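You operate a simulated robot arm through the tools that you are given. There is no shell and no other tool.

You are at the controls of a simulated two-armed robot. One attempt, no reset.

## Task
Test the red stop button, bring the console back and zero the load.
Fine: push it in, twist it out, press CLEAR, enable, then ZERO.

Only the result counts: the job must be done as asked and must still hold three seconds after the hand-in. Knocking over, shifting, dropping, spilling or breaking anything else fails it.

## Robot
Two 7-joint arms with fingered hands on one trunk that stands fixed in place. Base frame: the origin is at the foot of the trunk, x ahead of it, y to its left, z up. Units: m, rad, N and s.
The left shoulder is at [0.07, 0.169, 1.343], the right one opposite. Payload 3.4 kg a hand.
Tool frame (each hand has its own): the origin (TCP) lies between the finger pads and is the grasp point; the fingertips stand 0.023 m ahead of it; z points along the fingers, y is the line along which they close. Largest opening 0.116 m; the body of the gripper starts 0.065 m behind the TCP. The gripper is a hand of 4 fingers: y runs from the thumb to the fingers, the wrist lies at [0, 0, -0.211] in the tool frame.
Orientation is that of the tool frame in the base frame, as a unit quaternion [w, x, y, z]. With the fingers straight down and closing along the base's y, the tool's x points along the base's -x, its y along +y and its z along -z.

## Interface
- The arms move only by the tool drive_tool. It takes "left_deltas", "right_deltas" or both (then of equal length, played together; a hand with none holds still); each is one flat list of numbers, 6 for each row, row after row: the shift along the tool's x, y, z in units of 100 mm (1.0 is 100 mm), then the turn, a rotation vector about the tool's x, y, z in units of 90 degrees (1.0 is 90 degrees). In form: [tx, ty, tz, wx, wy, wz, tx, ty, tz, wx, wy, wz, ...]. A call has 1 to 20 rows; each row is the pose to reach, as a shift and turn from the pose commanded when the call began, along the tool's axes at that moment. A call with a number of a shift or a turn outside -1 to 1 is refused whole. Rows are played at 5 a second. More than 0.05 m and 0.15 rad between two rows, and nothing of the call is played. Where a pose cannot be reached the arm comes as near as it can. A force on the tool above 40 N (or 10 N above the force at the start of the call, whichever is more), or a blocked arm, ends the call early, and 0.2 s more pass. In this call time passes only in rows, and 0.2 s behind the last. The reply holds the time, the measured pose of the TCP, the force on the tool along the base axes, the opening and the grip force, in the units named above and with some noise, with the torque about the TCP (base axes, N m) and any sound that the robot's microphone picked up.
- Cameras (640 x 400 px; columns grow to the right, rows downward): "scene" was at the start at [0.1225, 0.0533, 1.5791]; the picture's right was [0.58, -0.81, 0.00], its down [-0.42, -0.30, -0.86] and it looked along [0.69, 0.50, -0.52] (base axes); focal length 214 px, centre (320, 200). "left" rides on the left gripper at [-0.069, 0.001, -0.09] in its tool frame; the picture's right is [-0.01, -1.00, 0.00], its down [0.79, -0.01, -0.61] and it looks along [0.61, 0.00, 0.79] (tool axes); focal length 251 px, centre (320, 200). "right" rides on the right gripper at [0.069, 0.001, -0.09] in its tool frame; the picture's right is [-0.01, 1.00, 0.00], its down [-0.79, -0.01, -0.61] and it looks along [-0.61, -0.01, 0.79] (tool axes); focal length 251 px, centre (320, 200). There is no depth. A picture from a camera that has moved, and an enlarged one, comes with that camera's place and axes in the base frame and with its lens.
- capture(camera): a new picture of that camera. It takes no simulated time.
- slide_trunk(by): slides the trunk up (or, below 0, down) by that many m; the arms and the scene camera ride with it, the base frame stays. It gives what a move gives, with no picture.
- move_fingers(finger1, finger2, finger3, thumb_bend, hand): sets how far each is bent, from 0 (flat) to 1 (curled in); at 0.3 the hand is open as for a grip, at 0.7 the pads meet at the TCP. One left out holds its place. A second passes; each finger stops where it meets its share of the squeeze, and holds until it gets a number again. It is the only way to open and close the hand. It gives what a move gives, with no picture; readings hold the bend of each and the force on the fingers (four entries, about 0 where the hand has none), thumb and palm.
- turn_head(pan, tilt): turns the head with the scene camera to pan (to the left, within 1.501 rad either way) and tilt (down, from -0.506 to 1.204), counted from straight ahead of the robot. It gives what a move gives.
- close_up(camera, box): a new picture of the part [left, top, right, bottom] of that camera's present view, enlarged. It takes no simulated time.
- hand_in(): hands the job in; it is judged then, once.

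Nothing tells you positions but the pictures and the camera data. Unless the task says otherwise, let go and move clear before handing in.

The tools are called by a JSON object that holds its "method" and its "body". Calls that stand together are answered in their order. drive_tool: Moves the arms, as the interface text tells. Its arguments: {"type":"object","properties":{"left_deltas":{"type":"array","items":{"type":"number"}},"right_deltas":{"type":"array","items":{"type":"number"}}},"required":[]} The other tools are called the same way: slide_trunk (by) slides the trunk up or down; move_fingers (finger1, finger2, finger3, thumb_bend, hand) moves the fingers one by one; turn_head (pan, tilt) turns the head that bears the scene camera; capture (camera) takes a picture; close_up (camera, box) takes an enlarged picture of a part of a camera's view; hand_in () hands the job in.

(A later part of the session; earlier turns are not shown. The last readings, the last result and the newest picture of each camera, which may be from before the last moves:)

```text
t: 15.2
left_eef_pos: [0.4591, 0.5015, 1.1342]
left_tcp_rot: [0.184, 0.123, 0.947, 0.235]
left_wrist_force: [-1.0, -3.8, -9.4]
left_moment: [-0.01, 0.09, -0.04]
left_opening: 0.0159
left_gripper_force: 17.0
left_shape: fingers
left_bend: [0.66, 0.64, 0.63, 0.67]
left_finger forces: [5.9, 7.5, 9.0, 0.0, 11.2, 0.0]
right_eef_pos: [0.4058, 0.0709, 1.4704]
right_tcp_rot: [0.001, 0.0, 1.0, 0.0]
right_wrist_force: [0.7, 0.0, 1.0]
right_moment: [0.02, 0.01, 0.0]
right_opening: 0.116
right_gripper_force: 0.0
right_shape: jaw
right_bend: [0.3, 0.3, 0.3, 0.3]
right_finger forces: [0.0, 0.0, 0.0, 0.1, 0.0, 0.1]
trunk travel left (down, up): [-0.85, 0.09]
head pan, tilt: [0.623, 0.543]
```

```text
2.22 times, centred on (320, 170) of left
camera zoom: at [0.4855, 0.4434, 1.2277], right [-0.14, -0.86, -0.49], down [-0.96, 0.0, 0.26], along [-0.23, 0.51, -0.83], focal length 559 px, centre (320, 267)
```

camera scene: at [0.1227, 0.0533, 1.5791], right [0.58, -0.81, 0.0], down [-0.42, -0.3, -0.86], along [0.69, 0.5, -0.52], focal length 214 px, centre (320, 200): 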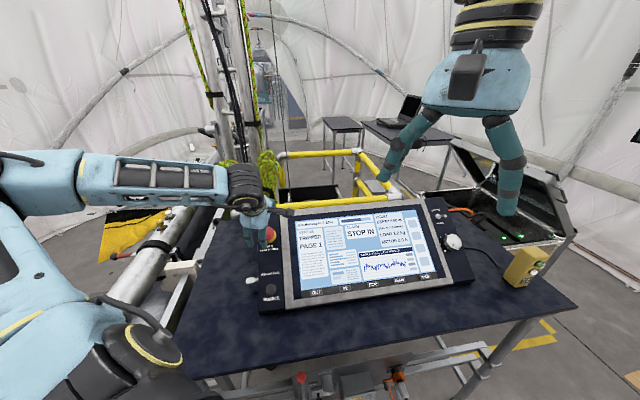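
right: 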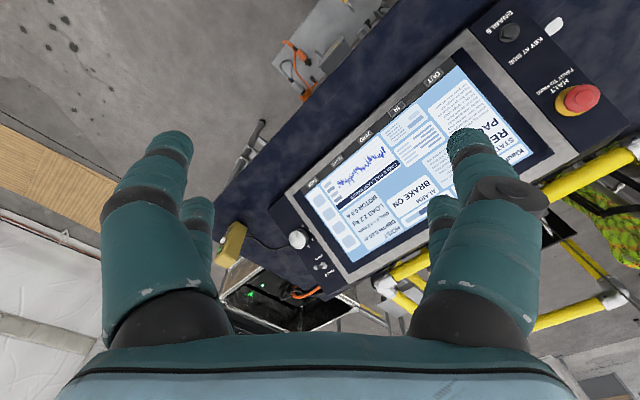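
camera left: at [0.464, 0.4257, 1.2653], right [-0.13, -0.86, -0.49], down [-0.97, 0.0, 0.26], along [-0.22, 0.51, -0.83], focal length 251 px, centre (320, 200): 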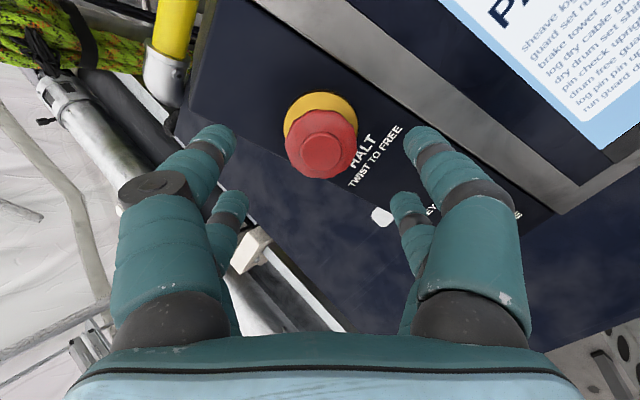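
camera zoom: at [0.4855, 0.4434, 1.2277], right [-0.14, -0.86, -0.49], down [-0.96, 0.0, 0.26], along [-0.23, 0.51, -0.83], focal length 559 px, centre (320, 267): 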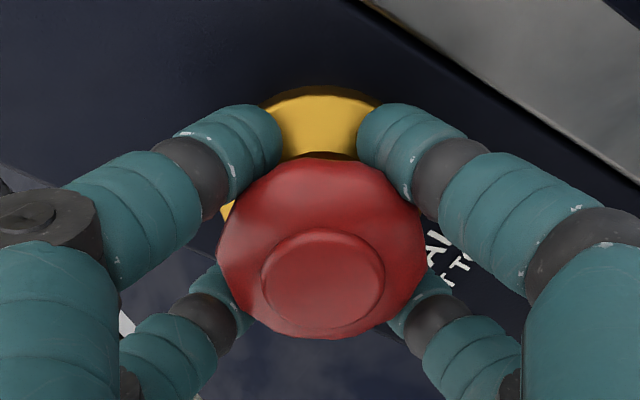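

All four digits hold the cap (about 17 N). Now I twist clockwise about the button axis in steps up to 60°.

{"method": "drive_tool", "body": {"left_deltas": [0, 0, 0, 0, 0, 0.08, 0, 0, 0, 0, 0, 0.16, 0, 0, 0, 0, 0, 0.24, 0, 0, 0, 0, 0, 0.32, 0, 0, 0, 0, 0, 0.4, 0, 0, 0, 0, 0, 0.48]}}

{"method": "close_up", "body": {"camera": "right", "box": [320, 0, 640, 260]}}

{"method": "close_up", "body": {"camera": "left", "box": [200, 80, 440, 260]}}

{"method": "close_up", "body": {"camera": "scene", "box": [240, 190, 440, 310]}}

```text
t: 16.6
left_eef_pos: [0.4587, 0.5018, 1.1343]
left_tcp_rot: [0.085, 0.464, 0.834, 0.286]
left_wrist_force: [0.1, -7.8, -15.0]
left_moment: [-0.18, 0.01, 0.08]
left_opening: 0.0159
left_gripper_force: 19.0
left_shape: fingers
left_bend: [0.66, 0.65, 0.63, 0.66]
left_finger forces: [6.2, 7.1, 7.8, 0.1, 17.7, 0.0]
right_eef_pos: [0.4079, 0.0696, 1.4713]
right_tcp_rot: [-0.001, 0.001, 1.0, 0.0]
right_wrist_force: [-0.3, -0.1, 0.1]
right_moment: [-0.05, -0.01, -0.01]
right_opening: 0.1159
right_gripper_force: 0.1
right_shape: jaw
right_bend: [0.3, 0.3, 0.3, 0.3]
right_finger forces: [0.1, 0.0, 0.0, 0.0, 0.0, 0.0]
trunk travel left (down, up): [-0.85, 0.09]
head pan, tilt: [0.623, 0.543]
```

```text
1.54 times, centred on (480, 130) of right
camera zoom: at [0.3375, 0.0707, 1.5611], right [0.01, 1.0, 0.0], down [0.8, -0.01, 0.61], along [0.61, -0.01, -0.8], focal length 387 px, centre (74, 308)
```

zoom: 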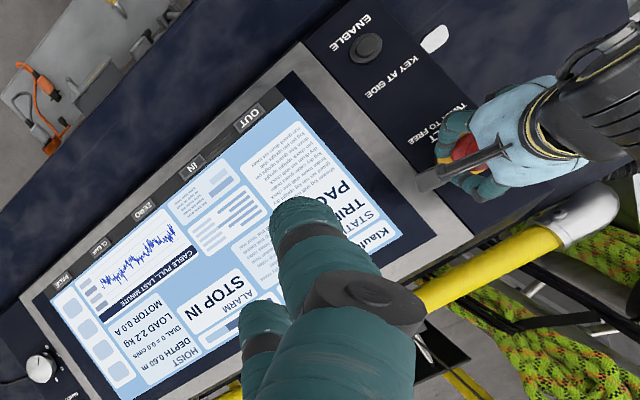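

```text
2.22 times, centred on (320, 170) of left
camera zoom: at [0.4625, 0.4087, 1.1997], right [-0.72, -0.41, -0.56], down [-0.69, 0.41, 0.59], along [-0.02, 0.81, -0.58], focal length 559 px, centre (320, 267)
```

zoom: 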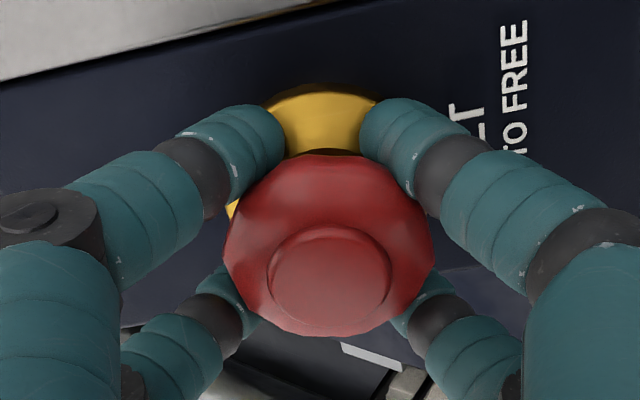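

```text
3.20 times, centred on (340, 250) of scene
camera zoom: at [0.1251, 0.0534, 1.5788], right [0.58, -0.81, 0.0], down [-0.42, -0.3, -0.85], along [0.69, 0.5, -0.52], focal length 686 px, centre (256, 40)
```

zoom: 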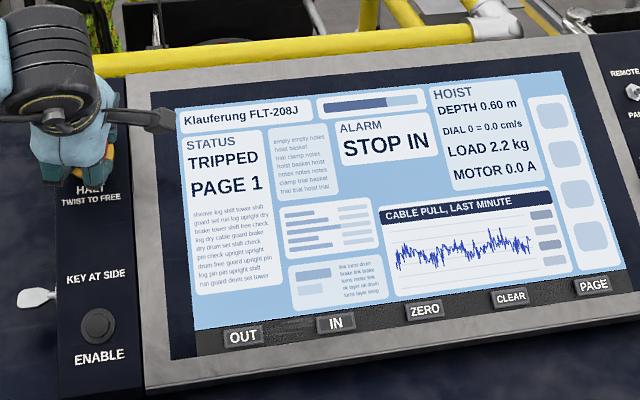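

Still "STOP IN" after 43°; the wrist shows some resisting torque. I'll continue clockwise a further 30°.

{"method": "drive_tool", "body": {"left_deltas": [0, 0, 0, 0, 0, 0.08, 0, 0, 0, 0, 0, 0.16, 0, 0, 0, 0, 0, 0.24, 0, 0, 0, 0, 0, 0.32]}}

{"method": "close_up", "body": {"camera": "left", "box": [200, 80, 440, 260]}}

{"method": "close_up", "body": {"camera": "scene", "box": [240, 190, 440, 310]}}

```text
t: 17.6
left_eef_pos: [0.4594, 0.5018, 1.1326]
left_tcp_rot: [0.01, 0.657, 0.692, 0.299]
left_wrist_force: [1.6, -3.8, -14.3]
left_moment: [-0.21, -0.15, 0.58]
left_opening: 0.0093
left_gripper_force: 37.8
left_shape: fingers
left_bend: [0.67, 0.66, 0.64, 0.67]
left_finger forces: [4.7, 20.0, 13.8, 0.0, 36.1, 0.1]
right_eef_pos: [0.4088, 0.0696, 1.4713]
right_tcp_rot: [0.0, 0.0, 1.0, -0.001]
right_wrist_force: [0.2, -0.6, -0.5]
right_moment: [0.01, 0.01, 0.01]
right_opening: 0.1158
right_gripper_force: 0.1
right_shape: jaw
right_bend: [0.3, 0.3, 0.3, 0.3]
right_finger forces: [0.1, 0.1, 0.0, 0.0, 0.0, 0.0]
trunk travel left (down, up): [-0.85, 0.09]
head pan, tilt: [0.623, 0.543]
```

```text
2.22 times, centred on (320, 170) of left
camera zoom: at [0.4349, 0.4018, 1.1814], right [-0.9, 0.03, -0.43], down [-0.36, 0.48, 0.8], along [0.23, 0.87, -0.43], focal length 559 px, centre (320, 267)
```

zoom: 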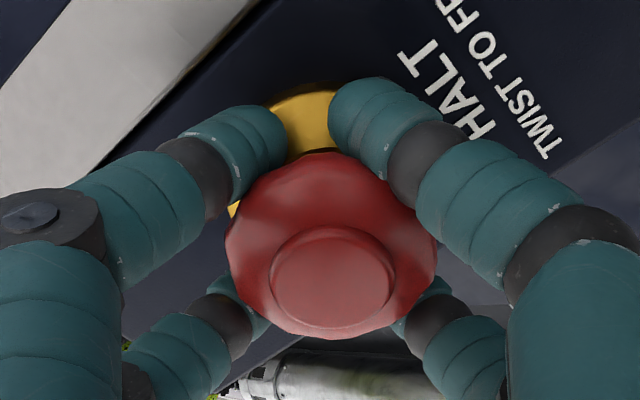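

```text
3.20 times, centred on (340, 250) of scene
camera zoom: at [0.1267, 0.0536, 1.5786], right [0.58, -0.81, 0.0], down [-0.42, -0.3, -0.85], along [0.69, 0.5, -0.52], focal length 686 px, centre (256, 40)
```

zoom: 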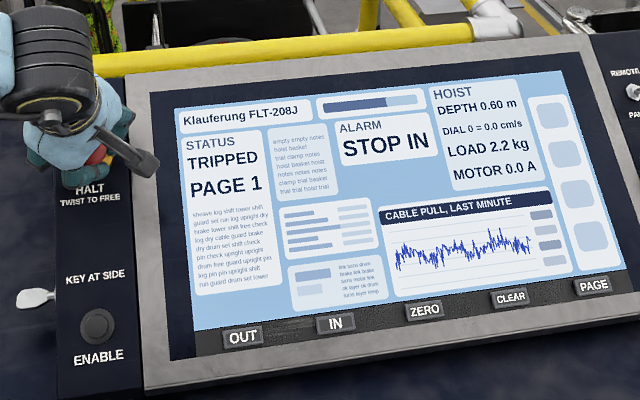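

The resisting torque rose to about 0.6 N·m but the screen still says STOP IN. I'll look closely at the cap to see whether it is turning with the hand.

{"method": "close_up", "body": {"camera": "left", "box": [260, 130, 380, 230]}}

{"method": "close_up", "body": {"camera": "right", "box": [500, 40, 600, 120]}}

{"method": "close_up", "body": {"camera": "scene", "box": [235, 205, 305, 255]}}

```text
4.00 times, centred on (320, 180) of left
camera zoom: at [0.4349, 0.4018, 1.1814], right [-0.9, 0.03, -0.43], down [-0.36, 0.48, 0.8], along [0.23, 0.87, -0.43], focal length 1006 px, centre (320, 280)
```

zoom: 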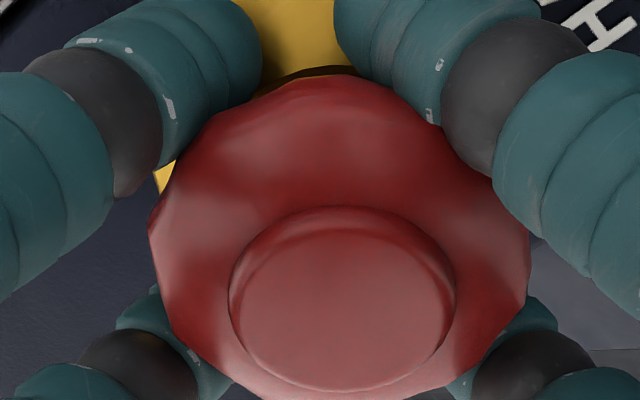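

```text
5.00 times, centred on (550, 80) of right
camera zoom: at [0.3391, 0.071, 1.5607], right [0.01, 1.0, 0.0], down [0.8, -0.01, 0.61], along [0.61, -0.01, -0.8], focal length 1257 px, centre (-830, 800)
```

zoom: 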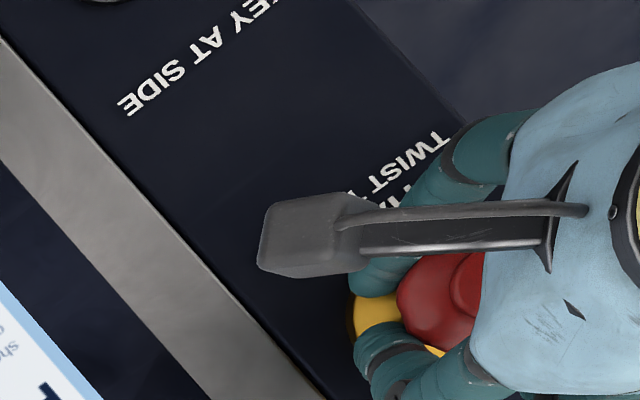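

```text
8.00 times, centred on (270, 230) of scene
camera zoom: at [0.1267, 0.0536, 1.5786], right [0.58, -0.81, 0.0], down [-0.42, -0.3, -0.85], along [0.69, 0.5, -0.52], focal length 1716 px, centre (720, -40)
```

zoom: 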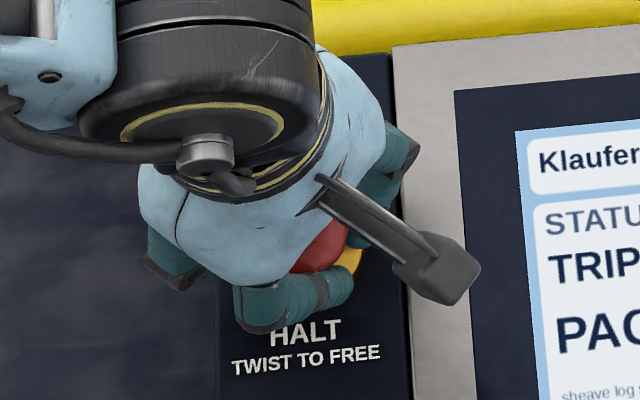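

The digits are wedged under the cap's rim rather than squarely on it, so the grip probably slipped. I'll open, look at the cap, and re-grip more squarely with the opposed thumb–finger1 pair.

{"method": "move_fingers", "body": {"hand": "left", "finger1": 0.43, "finger2": 0.43, "finger3": 0.43, "thumb_bend": 0.43}}

{"method": "close_up", "body": {"camera": "left", "box": [260, 130, 380, 230]}}

{"method": "close_up", "body": {"camera": "scene", "box": [240, 190, 440, 310]}}

```text
t: 18.6
left_eef_pos: [0.4559, 0.5013, 1.1345]
left_tcp_rot: [0.011, 0.655, 0.693, 0.3]
left_wrist_force: [0.3, -0.5, -1.5]
left_moment: [0.0, 0.01, -0.02]
left_opening: 0.0782
left_gripper_force: 0.0
left_shape: fingers
left_bend: [0.43, 0.43, 0.43, 0.43]
left_finger forces: [0.0, 0.0, 0.0, 0.0, 0.0, 0.1]
right_eef_pos: [0.4042, 0.0702, 1.4717]
right_tcp_rot: [0.001, 0.0, 1.0, 0.001]
right_wrist_force: [-1.0, -0.1, 0.2]
right_moment: [0.01, 0.0, -0.02]
right_opening: 0.1161
right_gripper_force: 0.0
right_shape: jaw
right_bend: [0.3, 0.3, 0.3, 0.3]
right_finger forces: [0.1, 0.0, 0.0, 0.0, 0.1, 0.1]
trunk travel left (down, up): [-0.85, 0.09]
head pan, tilt: [0.623, 0.543]
```

```text
4.00 times, centred on (320, 180) of left
camera zoom: at [0.4315, 0.4015, 1.1835], right [-0.9, 0.03, -0.43], down [-0.37, 0.48, 0.79], along [0.23, 0.87, -0.42], focal length 1006 px, centre (320, 280)
```

zoom: 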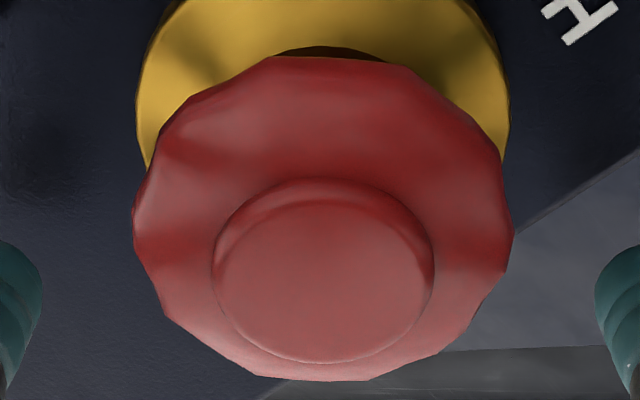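

```text
3.20 times, centred on (340, 250) of scene
camera zoom: at [0.1216, 0.0533, 1.5792], right [0.58, -0.81, 0.0], down [-0.42, -0.3, -0.86], along [0.7, 0.5, -0.52], focal length 686 px, centre (256, 40)
```

zoom: 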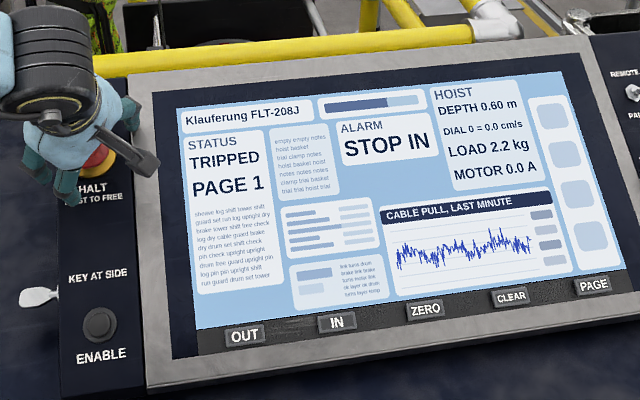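

The cap is centred but still latched. I'll lift off, curl the two back digits away, turn back to 0°, and set up a square thumb–finger1 pinch at the cap's widest part.

{"method": "drive_tool", "body": {"left_deltas": [0, 0, -0.2, 0, 0, 0, 0, 0, -0.4, 0, 0, 0, 0, 0, -0.6, 0, 0, 0, 0, 0, -0.6, 0, 0, -0.088, 0, 0, -0.6, 0, 0, -0.176, 0, 0, -0.6, 0, 0, -0.264, 0, 0, -0.6, 0, 0, -0.352, 0, 0, -0.6, 0, 0, -0.44, 0, 0, -0.6, 0, 0, -0.528, 0, 0, -0.6, 0, 0, -0.616, 0, 0, -0.6, 0, 0, -0.704, 0, 0, -0.6, 0, 0, -0.792, 0, 0, -0.6, 0, 0, -0.88, 0, 0, -0.6, 0, 0, -0.967]}}

{"method": "move_fingers", "body": {"hand": "left", "finger1": 0.43, "finger2": 1.0, "finger3": 1.0, "thumb_bend": 0.43}}

{"method": "drive_tool", "body": {"left_deltas": [0.1, 0, 0, 0, 0, 0, 0.2, 0, 0, 0, 0, 0]}}

{"method": "capture", "body": {"camera": "left"}}

{"method": "close_up", "body": {"camera": "left", "box": [240, 40, 400, 160]}}

```text
t: 21.6
left_eef_pos: [0.4315, 0.4772, 1.1841]
left_tcp_rot: [0.213, -0.004, 0.954, 0.21]
left_wrist_force: [0.3, -0.3, -1.0]
left_moment: [-0.03, 0.0, -0.01]
left_opening: 0.0789
left_gripper_force: 0.0
left_shape: fingers
left_bend: [0.43, 0.43, 0.43, 0.43]
left_finger forces: [0.0, 0.0, 0.0, 0.0, 0.1, 0.0]
right_eef_pos: [0.4054, 0.0699, 1.471]
right_tcp_rot: [0.0, 0.0, 1.0, 0.0]
right_wrist_force: [0.6, 0.5, 0.3]
right_moment: [0.02, 0.01, -0.06]
right_opening: 0.1158
right_gripper_force: 0.0
right_shape: jaw
right_bend: [0.3, 0.3, 0.3, 0.3]
right_finger forces: [0.0, 0.0, 0.1, 0.0, 0.0, 0.0]
trunk travel left (down, up): [-0.85, 0.09]
head pan, tilt: [0.623, 0.543]
```

```text
t: 22.6
left_eef_pos: [0.4319, 0.4785, 1.1844]
left_tcp_rot: [0.215, -0.003, 0.954, 0.21]
left_wrist_force: [-0.2, 0.4, -0.4]
left_moment: [-0.03, 0.02, -0.03]
left_opening: 0.0787
left_gripper_force: 0.0
left_shape: fingers
left_bend: [0.43, 0.74, 0.74, 0.43]
left_finger forces: [0.0, 0.0, 0.1, 0.0, 0.0, 0.1]
right_eef_pos: [0.4037, 0.0703, 1.4715]
right_tcp_rot: [0.0, 0.0, 1.0, 0.001]
right_wrist_force: [-0.5, -0.9, 0.7]
right_moment: [0.01, -0.01, -0.02]
right_opening: 0.1162
right_gripper_force: 0.1
right_shape: jaw
right_bend: [0.3, 0.3, 0.3, 0.3]
right_finger forces: [0.0, 0.1, 0.0, 0.1, 0.0, 0.1]
trunk travel left (down, up): [-0.85, 0.09]
head pan, tilt: [0.623, 0.543]
```

```text
t: 23.2
left_eef_pos: [0.4133, 0.4802, 1.1753]
left_tcp_rot: [0.214, -0.002, 0.954, 0.21]
left_wrist_force: [-0.3, -0.3, 0.3]
left_moment: [-0.03, -0.01, 0.0]
left_opening: 0.0789
left_gripper_force: 0.0
left_shape: fingers
left_bend: [0.43, 0.74, 0.74, 0.43]
left_finger forces: [0.0, 0.0, 0.0, 0.0, 0.0, 0.1]
right_eef_pos: [0.4042, 0.0703, 1.4714]
right_tcp_rot: [0.001, 0.0, 1.0, 0.002]
right_wrist_force: [0.2, 0.0, -0.2]
right_moment: [-0.06, 0.04, 0.04]
right_opening: 0.1157
right_gripper_force: 0.0
right_shape: jaw
right_bend: [0.3, 0.3, 0.3, 0.3]
right_finger forces: [0.0, 0.0, 0.0, 0.1, 0.0, 0.0]
trunk travel left (down, up): [-0.85, 0.09]
head pan, tilt: [0.623, 0.543]
```

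```text
taken
camera left: at [0.4403, 0.437, 1.2786], right [0.1, -0.91, -0.4], down [-0.97, -0.18, 0.17], along [-0.23, 0.37, -0.9], focal length 251 px, centre (320, 200)
```

left: 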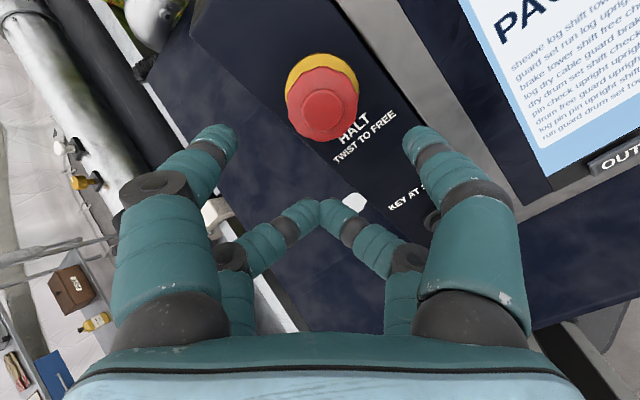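

```text
3.33 times, centred on (320, 100) of left
camera zoom: at [0.4403, 0.437, 1.2786], right [0.1, -0.91, -0.4], down [-0.97, -0.18, 0.17], along [-0.23, 0.37, -0.9], focal length 838 px, centre (320, 533)
```

zoom: 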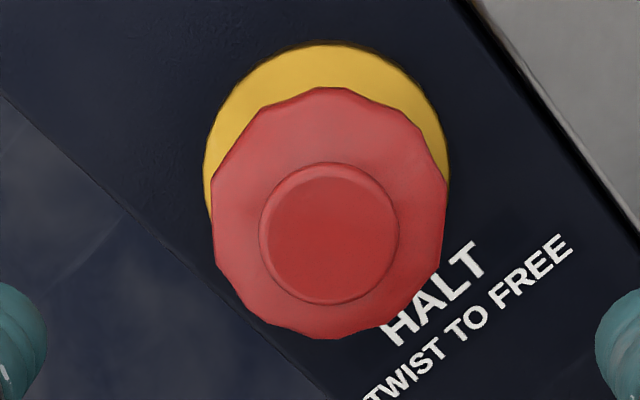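

The pair is aligned within ~1 mm of the cap axis. Fingers 2 and 3 blocked each other, so I curl them one after the other, then lower to the cap.

{"method": "move_fingers", "body": {"hand": "left", "finger2": 0.3, "finger3": 1.0}}

{"method": "move_fingers", "body": {"hand": "left", "finger2": 1.0, "finger3": 1.0}}

{"method": "drive_tool", "body": {"left_deltas": [0, -0.01, 0.2, 0, 0, 0, 0, -0.01, 0.4, 0, 0, 0, 0, -0.01, 0.5, 0, 0, 0, 0, -0.01, 0.57, 0, 0, 0]}}

{"method": "close_up", "body": {"camera": "left", "box": [200, 60, 440, 240]}}

```text
t: 24.2
left_eef_pos: [0.4146, 0.4794, 1.1756]
left_tcp_rot: [0.215, -0.003, 0.954, 0.21]
left_wrist_force: [0.4, 0.3, 0.2]
left_moment: [-0.01, 0.03, -0.03]
left_opening: 0.0787
left_gripper_force: 0.0
left_shape: fingers
left_bend: [0.43, 0.3, 1.0, 0.43]
left_finger forces: [0.0, 0.1, 0.0, 0.0, 0.0, 0.1]
right_eef_pos: [0.4047, 0.0697, 1.4707]
right_tcp_rot: [-0.001, 0.0, 1.0, 0.001]
right_wrist_force: [0.5, -0.6, 1.4]
right_moment: [-0.02, 0.0, 0.04]
right_opening: 0.1159
right_gripper_force: 0.0
right_shape: jaw
right_bend: [0.3, 0.3, 0.3, 0.3]
right_finger forces: [0.0, 0.0, 0.0, 0.0, 0.1, 0.0]
trunk travel left (down, up): [-0.85, 0.09]
head pan, tilt: [0.623, 0.543]
```

```text
t: 25.2
left_eef_pos: [0.4141, 0.4785, 1.1762]
left_tcp_rot: [0.214, -0.003, 0.954, 0.21]
left_wrist_force: [-0.6, 0.6, -0.2]
left_moment: [0.06, -0.01, 0.0]
left_opening: 0.0787
left_gripper_force: 0.0
left_shape: fingers
left_bend: [0.43, 0.9, 1.0, 0.43]
left_finger forces: [0.0, 0.0, 0.1, 0.0, 0.0, 0.0]
right_eef_pos: [0.4048, 0.0697, 1.4721]
right_tcp_rot: [-0.001, -0.001, 1.0, 0.001]
right_wrist_force: [-0.8, 0.0, -1.0]
right_moment: [-0.02, -0.01, 0.0]
right_opening: 0.1159
right_gripper_force: 0.0
right_shape: jaw
right_bend: [0.3, 0.3, 0.3, 0.3]
right_finger forces: [0.0, 0.0, 0.0, 0.0, 0.1, 0.0]
trunk travel left (down, up): [-0.85, 0.09]
head pan, tilt: [0.623, 0.543]
```

```text
t: 26.2
left_eef_pos: [0.4373, 0.5007, 1.1288]
left_tcp_rot: [0.214, -0.002, 0.954, 0.21]
left_wrist_force: [0.4, -0.3, 0.2]
left_moment: [-0.01, -0.01, 0.0]
left_opening: 0.0788
left_gripper_force: 0.0
left_shape: fingers
left_bend: [0.43, 0.9, 1.0, 0.43]
left_finger forces: [0.0, 0.0, 0.0, 0.0, 0.1, 0.0]
right_eef_pos: [0.4055, 0.0702, 1.4709]
right_tcp_rot: [0.001, -0.001, 1.0, 0.0]
right_wrist_force: [0.1, -0.1, -0.4]
right_moment: [0.01, -0.02, 0.0]
right_opening: 0.1161
right_gripper_force: 0.1
right_shape: jaw
right_bend: [0.3, 0.3, 0.3, 0.3]
right_finger forces: [0.1, 0.0, 0.0, 0.1, 0.1, 0.1]
trunk travel left (down, up): [-0.85, 0.09]
head pan, tilt: [0.623, 0.543]
```

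```text
2.22 times, centred on (320, 150) of left
camera zoom: at [0.4643, 0.4594, 1.2308], right [0.1, -0.91, -0.4], down [-0.97, -0.18, 0.17], along [-0.23, 0.37, -0.9], focal length 559 px, centre (320, 311)
```

zoom: 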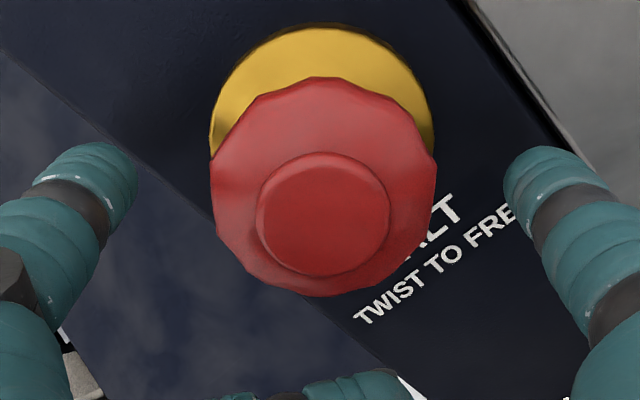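

The cap sits centred between finger1 and the thumb. Closing that pair to pinch it at the equator.

{"method": "move_fingers", "body": {"hand": "left", "finger1": 0.75, "thumb_bend": 0.75}}

{"method": "close_up", "body": {"camera": "left", "box": [200, 60, 440, 240]}}

```text
t: 27.2
left_eef_pos: [0.4386, 0.5003, 1.1275]
left_tcp_rot: [0.213, -0.001, 0.954, 0.21]
left_wrist_force: [0.2, -9.3, -13.6]
left_moment: [0.05, 0.32, -0.14]
left_opening: 0.0364
left_gripper_force: 14.1
left_shape: fingers
left_bend: [0.57, 0.91, 1.0, 0.6]
left_finger forces: [6.6, 0.0, 0.1, 0.1, 22.1, 0.0]
right_eef_pos: [0.408, 0.0688, 1.4704]
right_tcp_rot: [0.001, 0.0, 1.0, 0.0]
right_wrist_force: [0.1, 0.7, 0.7]
right_moment: [-0.01, -0.02, 0.0]
right_opening: 0.1157
right_gripper_force: 0.2
right_shape: jaw
right_bend: [0.3, 0.3, 0.3, 0.3]
right_finger forces: [0.0, 0.0, 0.0, 0.0, 0.0, 0.1]
trunk travel left (down, up): [-0.85, 0.09]
head pan, tilt: [0.623, 0.543]
```

```text
2.22 times, centred on (320, 150) of left
camera zoom: at [0.4658, 0.4581, 1.2298], right [0.1, -0.91, -0.4], down [-0.97, -0.18, 0.17], along [-0.23, 0.36, -0.9], focal length 559 px, centre (320, 311)
```

zoom: 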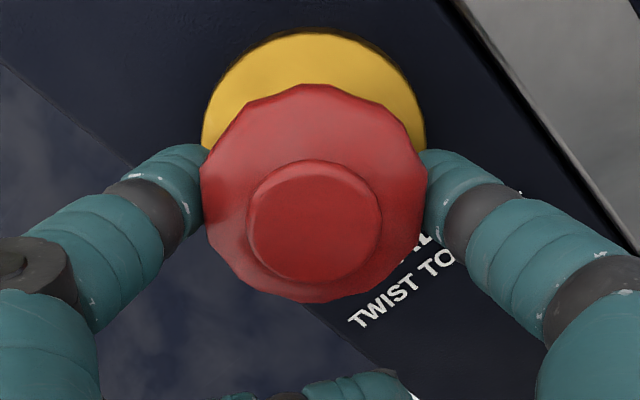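

The pinch is square on the cap's diameter. Now I twist clockwise about the cap's own axis (offset from the tool axis), up to 45°.

{"method": "drive_tool", "body": {"left_deltas": [-0.0017, 0.0261, 0, 0, 0, 0.0833, -0.0068, 0.0518, 0, 0, 0, 0.1667, -0.0152, 0.0765, 0, 0, 0, 0.25, -0.0268, 0.1, 0, 0, 0, 0.3333, -0.0413, 0.1218, 0, 0, 0, 0.4167, -0.0586, 0.1414, 0, 0, 0, 0.5]}}

{"method": "close_up", "body": {"camera": "left", "box": [200, 60, 440, 240]}}

{"method": "close_up", "body": {"camera": "scene", "box": [240, 190, 440, 310]}}

```text
t: 28.6
left_eef_pos: [0.4423, 0.514, 1.1377]
left_tcp_rot: [0.117, 0.364, 0.882, 0.275]
left_wrist_force: [-5.1, -7.6, -16.1]
left_moment: [-0.04, 0.2, 0.08]
left_opening: 0.0366
left_gripper_force: 15.2
left_shape: fingers
left_bend: [0.58, 0.91, 1.0, 0.6]
left_finger forces: [6.5, 0.0, 0.0, 0.1, 23.9, 0.1]
right_eef_pos: [0.4059, 0.0703, 1.4709]
right_tcp_rot: [0.0, 0.0, 1.0, 0.0]
right_wrist_force: [-0.1, -0.6, -0.2]
right_moment: [-0.03, 0.0, 0.02]
right_opening: 0.116
right_gripper_force: 0.1
right_shape: jaw
right_bend: [0.3, 0.3, 0.3, 0.3]
right_finger forces: [0.0, 0.0, 0.1, 0.0, 0.0, 0.0]
trunk travel left (down, up): [-0.85, 0.09]
head pan, tilt: [0.623, 0.543]
```

```text
2.22 times, centred on (320, 150) of left
camera zoom: at [0.4557, 0.4289, 1.2109], right [-0.57, -0.59, -0.57], down [-0.81, 0.31, 0.49], along [-0.11, 0.74, -0.66], focal length 559 px, centre (320, 311)
```

zoom: 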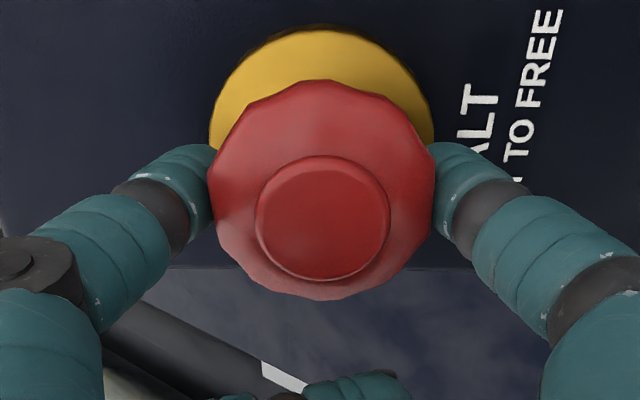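

```text
3.20 times, centred on (340, 250) of scene
camera zoom: at [0.1235, 0.0537, 1.5789], right [0.58, -0.81, 0.0], down [-0.42, -0.3, -0.86], along [0.69, 0.5, -0.52], focal length 686 px, centre (256, 40)
```

zoom: 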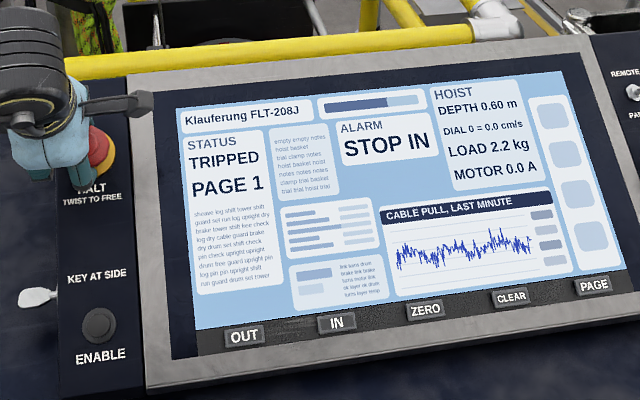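

The screen still shows STOP IN. I'll zoom on the cap's facets and turn a further 15°, to see whether the cap turns with the hand or slips.

{"method": "close_up", "body": {"camera": "left", "box": [270, 90, 370, 190]}}

{"method": "drive_tool", "body": {"left_deltas": [-0.0017, 0.0261, 0, 0, 0, 0.0833, -0.0068, 0.0518, 0, 0, 0, 0.1667]}}

{"method": "close_up", "body": {"camera": "left", "box": [270, 90, 370, 190]}}

{"method": "close_up", "body": {"camera": "scene", "box": [240, 190, 440, 310]}}

```text
4.00 times, centred on (320, 140) of left
camera zoom: at [0.4557, 0.4289, 1.2109], right [-0.57, -0.59, -0.57], down [-0.81, 0.31, 0.49], along [-0.11, 0.74, -0.66], focal length 1006 px, centre (320, 440)
```

zoom: 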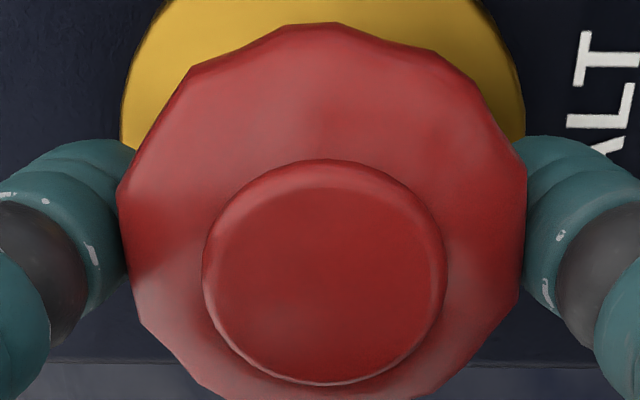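

```text
t: 29.2
left_eef_pos: [0.4477, 0.5132, 1.1389]
left_tcp_rot: [0.08, 0.476, 0.827, 0.288]
left_wrist_force: [-1.6, -13.5, -18.0]
left_moment: [-0.14, 0.09, 0.15]
left_opening: 0.0363
left_gripper_force: 16.2
left_shape: fingers
left_bend: [0.58, 0.91, 1.0, 0.59]
left_finger forces: [6.3, 0.0, 0.0, 0.0, 25.8, 0.1]
right_eef_pos: [0.4082, 0.0682, 1.4701]
right_tcp_rot: [0.0, 0.001, 1.0, 0.001]
right_wrist_force: [0.0, -0.4, 0.4]
right_moment: [0.01, -0.01, 0.02]
right_opening: 0.1158
right_gripper_force: 0.1
right_shape: jaw
right_bend: [0.3, 0.3, 0.3, 0.3]
right_finger forces: [0.0, 0.0, 0.0, 0.0, 0.0, 0.0]
trunk travel left (down, up): [-0.85, 0.09]
head pan, tilt: [0.623, 0.543]
```

```text
4.00 times, centred on (320, 140) of left
camera zoom: at [0.4492, 0.4201, 1.2037], right [-0.74, -0.39, -0.55], down [-0.68, 0.42, 0.61], along [0.0, 0.82, -0.57], focal length 1006 px, centre (320, 440)
```

zoom: 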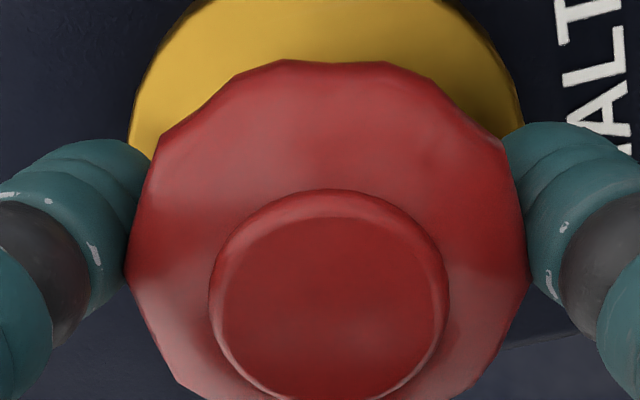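

```text
3.20 times, centred on (340, 250) of scene
camera zoom: at [0.1257, 0.0516, 1.5788], right [0.58, -0.81, 0.0], down [-0.42, -0.3, -0.86], along [0.69, 0.5, -0.52], focal length 686 px, centre (256, 40)
```

zoom: 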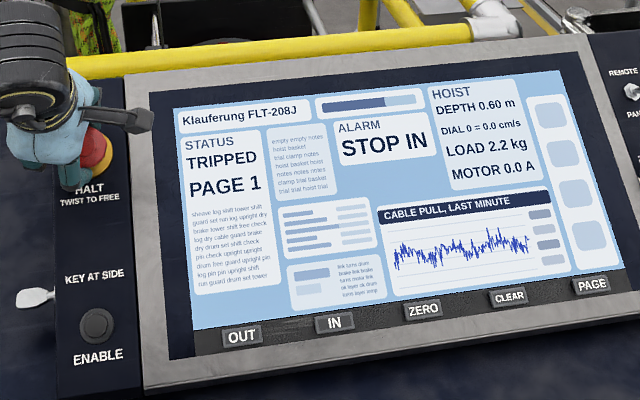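

The facets suggest the cap stopped following the hand over the last 15°, either at an end stop or slipping. I'll release the pinch and see whether the cap springs back or moves out.

{"method": "move_fingers", "body": {"hand": "left", "finger1": 0.43, "thumb_bend": 0.43}}

{"method": "close_up", "body": {"camera": "left", "box": [270, 90, 370, 190]}}

{"method": "close_up", "body": {"camera": "scene", "box": [240, 190, 440, 310]}}

```text
t: 30.2
left_eef_pos: [0.4438, 0.5162, 1.1396]
left_tcp_rot: [0.081, 0.475, 0.827, 0.289]
left_wrist_force: [-0.2, -0.7, -0.6]
left_moment: [-0.02, -0.02, -0.01]
left_opening: 0.0787
left_gripper_force: 0.0
left_shape: fingers
left_bend: [0.43, 0.91, 1.0, 0.43]
left_finger forces: [0.0, 0.1, 0.0, 0.0, 0.0, 0.0]
right_eef_pos: [0.4037, 0.0697, 1.4719]
right_tcp_rot: [0.0, 0.0, 1.0, 0.0]
right_wrist_force: [-0.4, 1.0, 0.2]
right_moment: [0.01, 0.0, -0.01]
right_opening: 0.1161
right_gripper_force: 0.0
right_shape: jaw
right_bend: [0.3, 0.3, 0.3, 0.3]
right_finger forces: [0.0, 0.0, 0.1, 0.1, 0.0, 0.1]
trunk travel left (down, up): [-0.85, 0.09]
head pan, tilt: [0.623, 0.543]
```

```text
4.00 times, centred on (320, 140) of left
camera zoom: at [0.4462, 0.4224, 1.2046], right [-0.73, -0.39, -0.56], down [-0.68, 0.42, 0.6], along [0.0, 0.82, -0.57], focal length 1006 px, centre (320, 440)
```

zoom: 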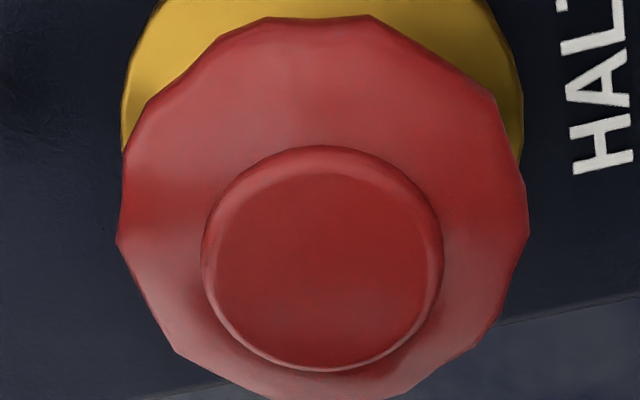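

```text
3.20 times, centred on (340, 250) of scene
camera zoom: at [0.1218, 0.0538, 1.5792], right [0.58, -0.81, 0.0], down [-0.42, -0.3, -0.86], along [0.7, 0.5, -0.52], focal length 686 px, centre (256, 40)
```

zoom: 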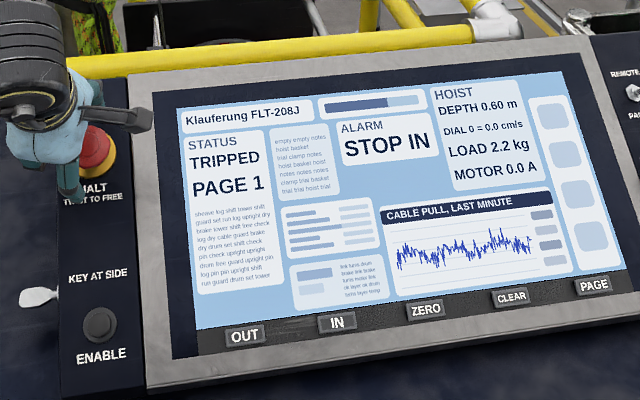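

The cap did not spring back, and the first twist showed low torque until about 45° and then a hard stop. So the cap seems to have turned clockwise to its stop without releasing. I'll re-grip here and try turning it counter-clockwise.

{"method": "move_fingers", "body": {"hand": "left", "finger1": 0.75, "thumb_bend": 0.75}}

{"method": "drive_tool", "body": {"left_deltas": [-0.0017, -0.0261, 0, 0, 0, -0.0833, -0.0068, -0.0518, 0, 0, 0, -0.1667, -0.0152, -0.0765, 0, 0, 0, -0.25, -0.0268, -0.1, 0, 0, 0, -0.3333]}}

{"method": "close_up", "body": {"camera": "left", "box": [270, 90, 370, 190]}}

{"method": "close_up", "body": {"camera": "scene", "box": [240, 190, 440, 310]}}

```text
t: 31.2
left_eef_pos: [0.4439, 0.5169, 1.1388]
left_tcp_rot: [0.081, 0.475, 0.828, 0.287]
left_wrist_force: [-7.2, -5.8, -13.9]
left_moment: [0.15, 0.2, -0.18]
left_opening: 0.0366
left_gripper_force: 14.4
left_shape: fingers
left_bend: [0.57, 0.91, 1.0, 0.6]
left_finger forces: [6.1, 0.0, 0.1, 0.1, 22.7, 0.0]
right_eef_pos: [0.4044, 0.0708, 1.4722]
right_tcp_rot: [0.0, 0.0, 1.0, 0.0]
right_wrist_force: [-0.3, -0.2, 0.7]
right_moment: [0.0, 0.02, 0.01]
right_opening: 0.1159
right_gripper_force: 0.0
right_shape: jaw
right_bend: [0.3, 0.3, 0.3, 0.3]
right_finger forces: [0.0, 0.0, 0.1, 0.0, 0.0, 0.0]
trunk travel left (down, up): [-0.85, 0.09]
head pan, tilt: [0.623, 0.543]
```

```text
t: 32.2
left_eef_pos: [0.4349, 0.5137, 1.1337]
left_tcp_rot: [0.154, 0.243, 0.923, 0.256]
left_wrist_force: [-19.7, 3.8, -17.5]
left_moment: [0.38, 0.75, -0.47]
left_opening: 0.0343
left_gripper_force: 15.9
left_shape: fingers
left_bend: [0.58, 0.91, 1.0, 0.6]
left_finger forces: [4.8, 0.0, 0.0, 0.0, 26.7, 0.0]
right_eef_pos: [0.3996, 0.0749, 1.4734]
right_tcp_rot: [0.002, 0.0, 1.0, -0.002]
right_wrist_force: [0.3, 0.0, 0.4]
right_moment: [-0.04, 0.02, -0.02]
right_opening: 0.1161
right_gripper_force: 0.1
right_shape: jaw
right_bend: [0.3, 0.3, 0.3, 0.3]
right_finger forces: [0.1, 0.1, 0.1, 0.0, 0.0, 0.1]
trunk travel left (down, up): [-0.85, 0.09]
head pan, tilt: [0.623, 0.543]
```

```text
4.00 times, centred on (320, 140) of left
camera zoom: at [0.4575, 0.4413, 1.2183], right [-0.36, -0.76, -0.55], down [-0.91, 0.17, 0.37], along [-0.18, 0.63, -0.75], focal length 1006 px, centre (320, 440)
```

zoom: 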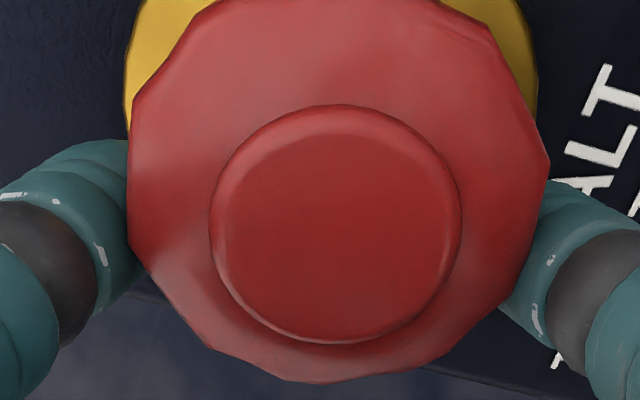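

```text
3.20 times, centred on (340, 250) of scene
camera zoom: at [0.1171, 0.059, 1.5792], right [0.58, -0.81, 0.01], down [-0.42, -0.31, -0.86], along [0.7, 0.5, -0.52], focal length 686 px, centre (256, 40)
```

zoom: 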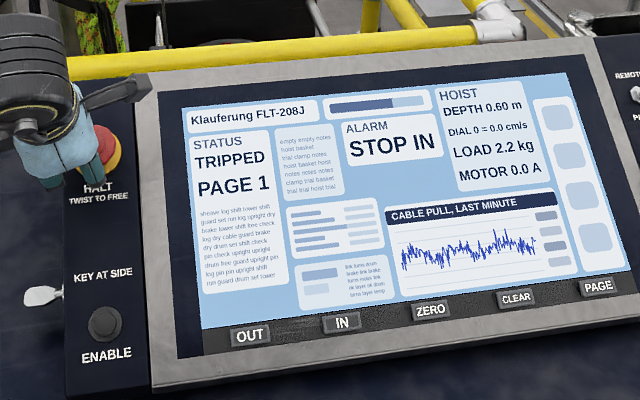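

The counter-clockwise turn also meets strong resistance and the screen hasn't changed. I'll let go and retreat so I can compare the cap's facets and height against the first picture.

{"method": "move_fingers", "body": {"hand": "left", "finger1": 0.4, "thumb_bend": 0.4}}

{"method": "close_up", "body": {"camera": "left", "box": [270, 90, 370, 190]}}

{"method": "drive_tool", "body": {"left_deltas": [0, 0, -0.3, 0, 0, 0, 0, 0, -0.6, 0, 0, 0, 0.2, 0, -0.95, 0, 0, 0, 0.6, 0, -0.95, 0, 0, 0, 0.95, 0, -0.95, 0, 0, 0]}}

{"method": "close_up", "body": {"camera": "scene", "box": [240, 215, 300, 255]}}

{"method": "close_up", "body": {"camera": "right", "box": [530, 50, 610, 120]}}

```text
t: 33.2
left_eef_pos: [0.4417, 0.5085, 1.1344]
left_tcp_rot: [0.153, 0.244, 0.922, 0.258]
left_wrist_force: [0.2, -0.2, -0.3]
left_moment: [0.0, -0.01, 0.03]
left_opening: 0.0877
left_gripper_force: 0.0
left_shape: fingers
left_bend: [0.4, 0.91, 1.0, 0.4]
left_finger forces: [0.0, 0.0, 0.0, 0.1, 0.1, 0.0]
right_eef_pos: [0.4061, 0.068, 1.4708]
right_tcp_rot: [-0.001, 0.0, 1.0, 0.001]
right_wrist_force: [-0.2, -0.2, 0.1]
right_moment: [0.01, 0.04, 0.0]
right_opening: 0.1158
right_gripper_force: 0.1
right_shape: jaw
right_bend: [0.3, 0.3, 0.3, 0.3]
right_finger forces: [0.0, 0.1, 0.0, 0.0, 0.0, 0.0]
trunk travel left (down, up): [-0.85, 0.09]
head pan, tilt: [0.623, 0.543]
```

```text
4.00 times, centred on (320, 140) of left
camera zoom: at [0.4627, 0.4359, 1.2193], right [-0.36, -0.75, -0.55], down [-0.91, 0.17, 0.37], along [-0.18, 0.64, -0.75], focal length 1006 px, centre (320, 440)
```

zoom: 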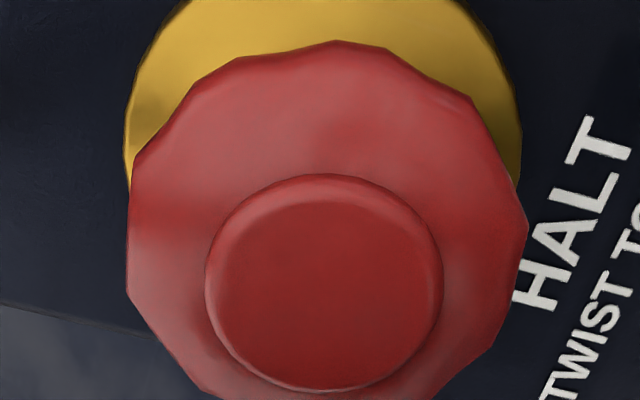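

```text
t: 34.4
left_eef_pos: [0.3201, 0.5215, 1.198]
left_tcp_rot: [0.153, 0.244, 0.922, 0.258]
left_wrist_force: [0.2, 1.0, -0.2]
left_moment: [-0.02, -0.01, 0.0]
left_opening: 0.0876
left_gripper_force: 0.0
left_shape: fingers
left_bend: [0.4, 0.91, 1.0, 0.4]
left_finger forces: [0.1, 0.0, 0.1, 0.0, 0.1, 0.1]
right_eef_pos: [0.4038, 0.0704, 1.472]
right_tcp_rot: [0.001, 0.0, 1.0, 0.001]
right_wrist_force: [-0.5, -0.1, 0.2]
right_moment: [-0.03, 0.0, 0.01]
right_opening: 0.1156
right_gripper_force: 0.1
right_shape: jaw
right_bend: [0.3, 0.3, 0.3, 0.3]
right_finger forces: [0.1, 0.1, 0.0, 0.1, 0.0, 0.1]
trunk travel left (down, up): [-0.85, 0.09]
head pan, tilt: [0.623, 0.543]
```

```text
10.00 times, centred on (270, 235) of scene
camera zoom: at [0.1211, 0.0533, 1.5792], right [0.58, -0.81, 0.0], down [-0.42, -0.3, -0.86], along [0.7, 0.5, -0.52], focal length 2145 px, centre (820, -150)
```

zoom: 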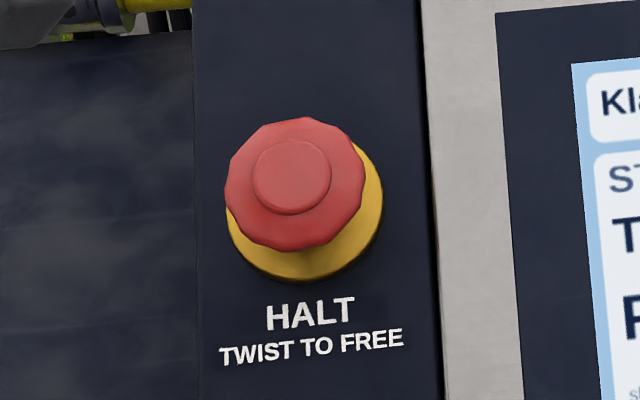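

```text
5.71 times, centred on (570, 85) of right
camera zoom: at [0.3335, 0.0706, 1.5621], right [0.01, 1.0, 0.0], down [0.79, -0.01, 0.61], along [0.61, -0.01, -0.79], focal length 1437 px, centre (-1109, 857)
```

zoom: 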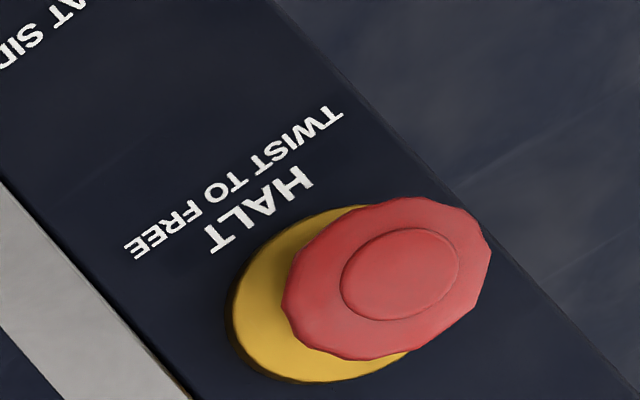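

The cap's facets look the same as at the start, so it likely never turned. My digits were gripping under the rim on a smaller radius. I'll set up a four-digit grip slightly higher, at the cap's widest part, and turn in small steps so I can track the facets.

{"method": "drive_tool", "body": {"left_deltas": [-0.45, 0, 0, 0, 0, -0.08, -0.9, 0, 0.1, 0, 0, -0.16, -0.95, 0, 0.2, 0, 0, -0.24, -0.95, 0, 0.3, 0, 0, -0.333]}}

{"method": "move_fingers", "body": {"hand": "left", "finger1": 0.43, "finger2": 0.43, "finger3": 0.43, "thumb_bend": 0.43}}

{"method": "capture", "body": {"camera": "left"}}

{"method": "close_up", "body": {"camera": "left", "box": [260, 40, 400, 160]}}

```text
t: 35.4
left_eef_pos: [0.4116, 0.4827, 1.1884]
left_tcp_rot: [0.215, -0.004, 0.954, 0.21]
left_wrist_force: [-0.3, 0.6, -0.3]
left_moment: [0.0, -0.01, 0.02]
left_opening: 0.0877
left_gripper_force: 0.1
left_shape: fingers
left_bend: [0.4, 0.91, 1.0, 0.4]
left_finger forces: [0.0, 0.0, 0.0, 0.1, 0.0, 0.1]
right_eef_pos: [0.4031, 0.0704, 1.4717]
right_tcp_rot: [0.0, -0.001, 1.0, 0.0]
right_wrist_force: [0.0, 0.9, -0.4]
right_moment: [-0.02, 0.0, -0.03]
right_opening: 0.1159
right_gripper_force: 0.2
right_shape: jaw
right_bend: [0.3, 0.3, 0.3, 0.3]
right_finger forces: [0.0, 0.1, 0.0, 0.1, 0.0, 0.1]
trunk travel left (down, up): [-0.85, 0.09]
head pan, tilt: [0.623, 0.543]
```

```text
t: 36.4
left_eef_pos: [0.4126, 0.4836, 1.1883]
left_tcp_rot: [0.214, -0.003, 0.954, 0.211]
left_wrist_force: [0.5, 0.6, 0.6]
left_moment: [-0.02, -0.04, -0.01]
left_opening: 0.0796
left_gripper_force: 0.1
left_shape: fingers
left_bend: [0.43, 0.43, 0.43, 0.43]
left_finger forces: [0.1, 0.1, 0.0, 0.0, 0.0, 0.1]
right_eef_pos: [0.405, 0.0711, 1.4717]
right_tcp_rot: [0.0, 0.001, 1.0, 0.0]
right_wrist_force: [-0.8, -0.2, 0.1]
right_moment: [-0.01, 0.01, -0.03]
right_opening: 0.1159
right_gripper_force: 0.1
right_shape: jaw
right_bend: [0.3, 0.3, 0.3, 0.3]
right_finger forces: [0.1, 0.1, 0.0, 0.0, 0.1, 0.1]
trunk travel left (down, up): [-0.85, 0.09]
head pan, tilt: [0.623, 0.543]
```

```text
taken
camera left: at [0.4393, 0.4407, 1.2905], right [0.1, -0.91, -0.4], down [-0.97, -0.18, 0.17], along [-0.23, 0.37, -0.9], focal length 251 px, centre (320, 200)
```

left: 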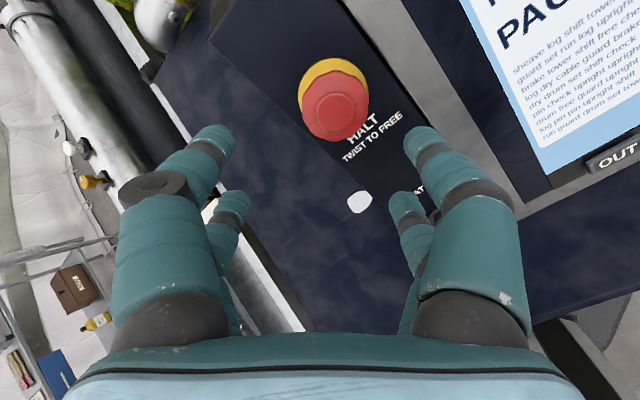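

```text
3.33 times, centred on (330, 100) of left
camera zoom: at [0.4393, 0.4407, 1.2905], right [0.1, -0.91, -0.4], down [-0.97, -0.18, 0.17], along [-0.23, 0.37, -0.9], focal length 838 px, centre (287, 533)
```

zoom: 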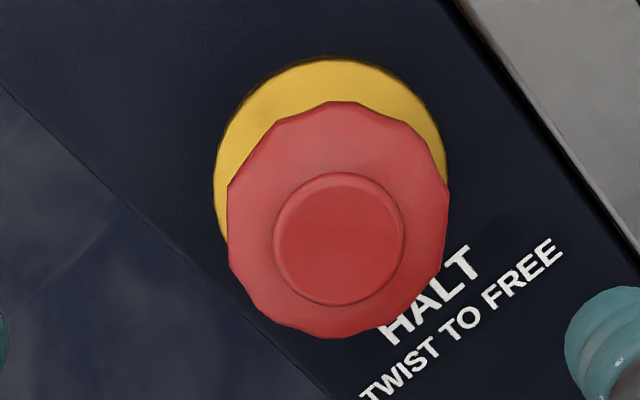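

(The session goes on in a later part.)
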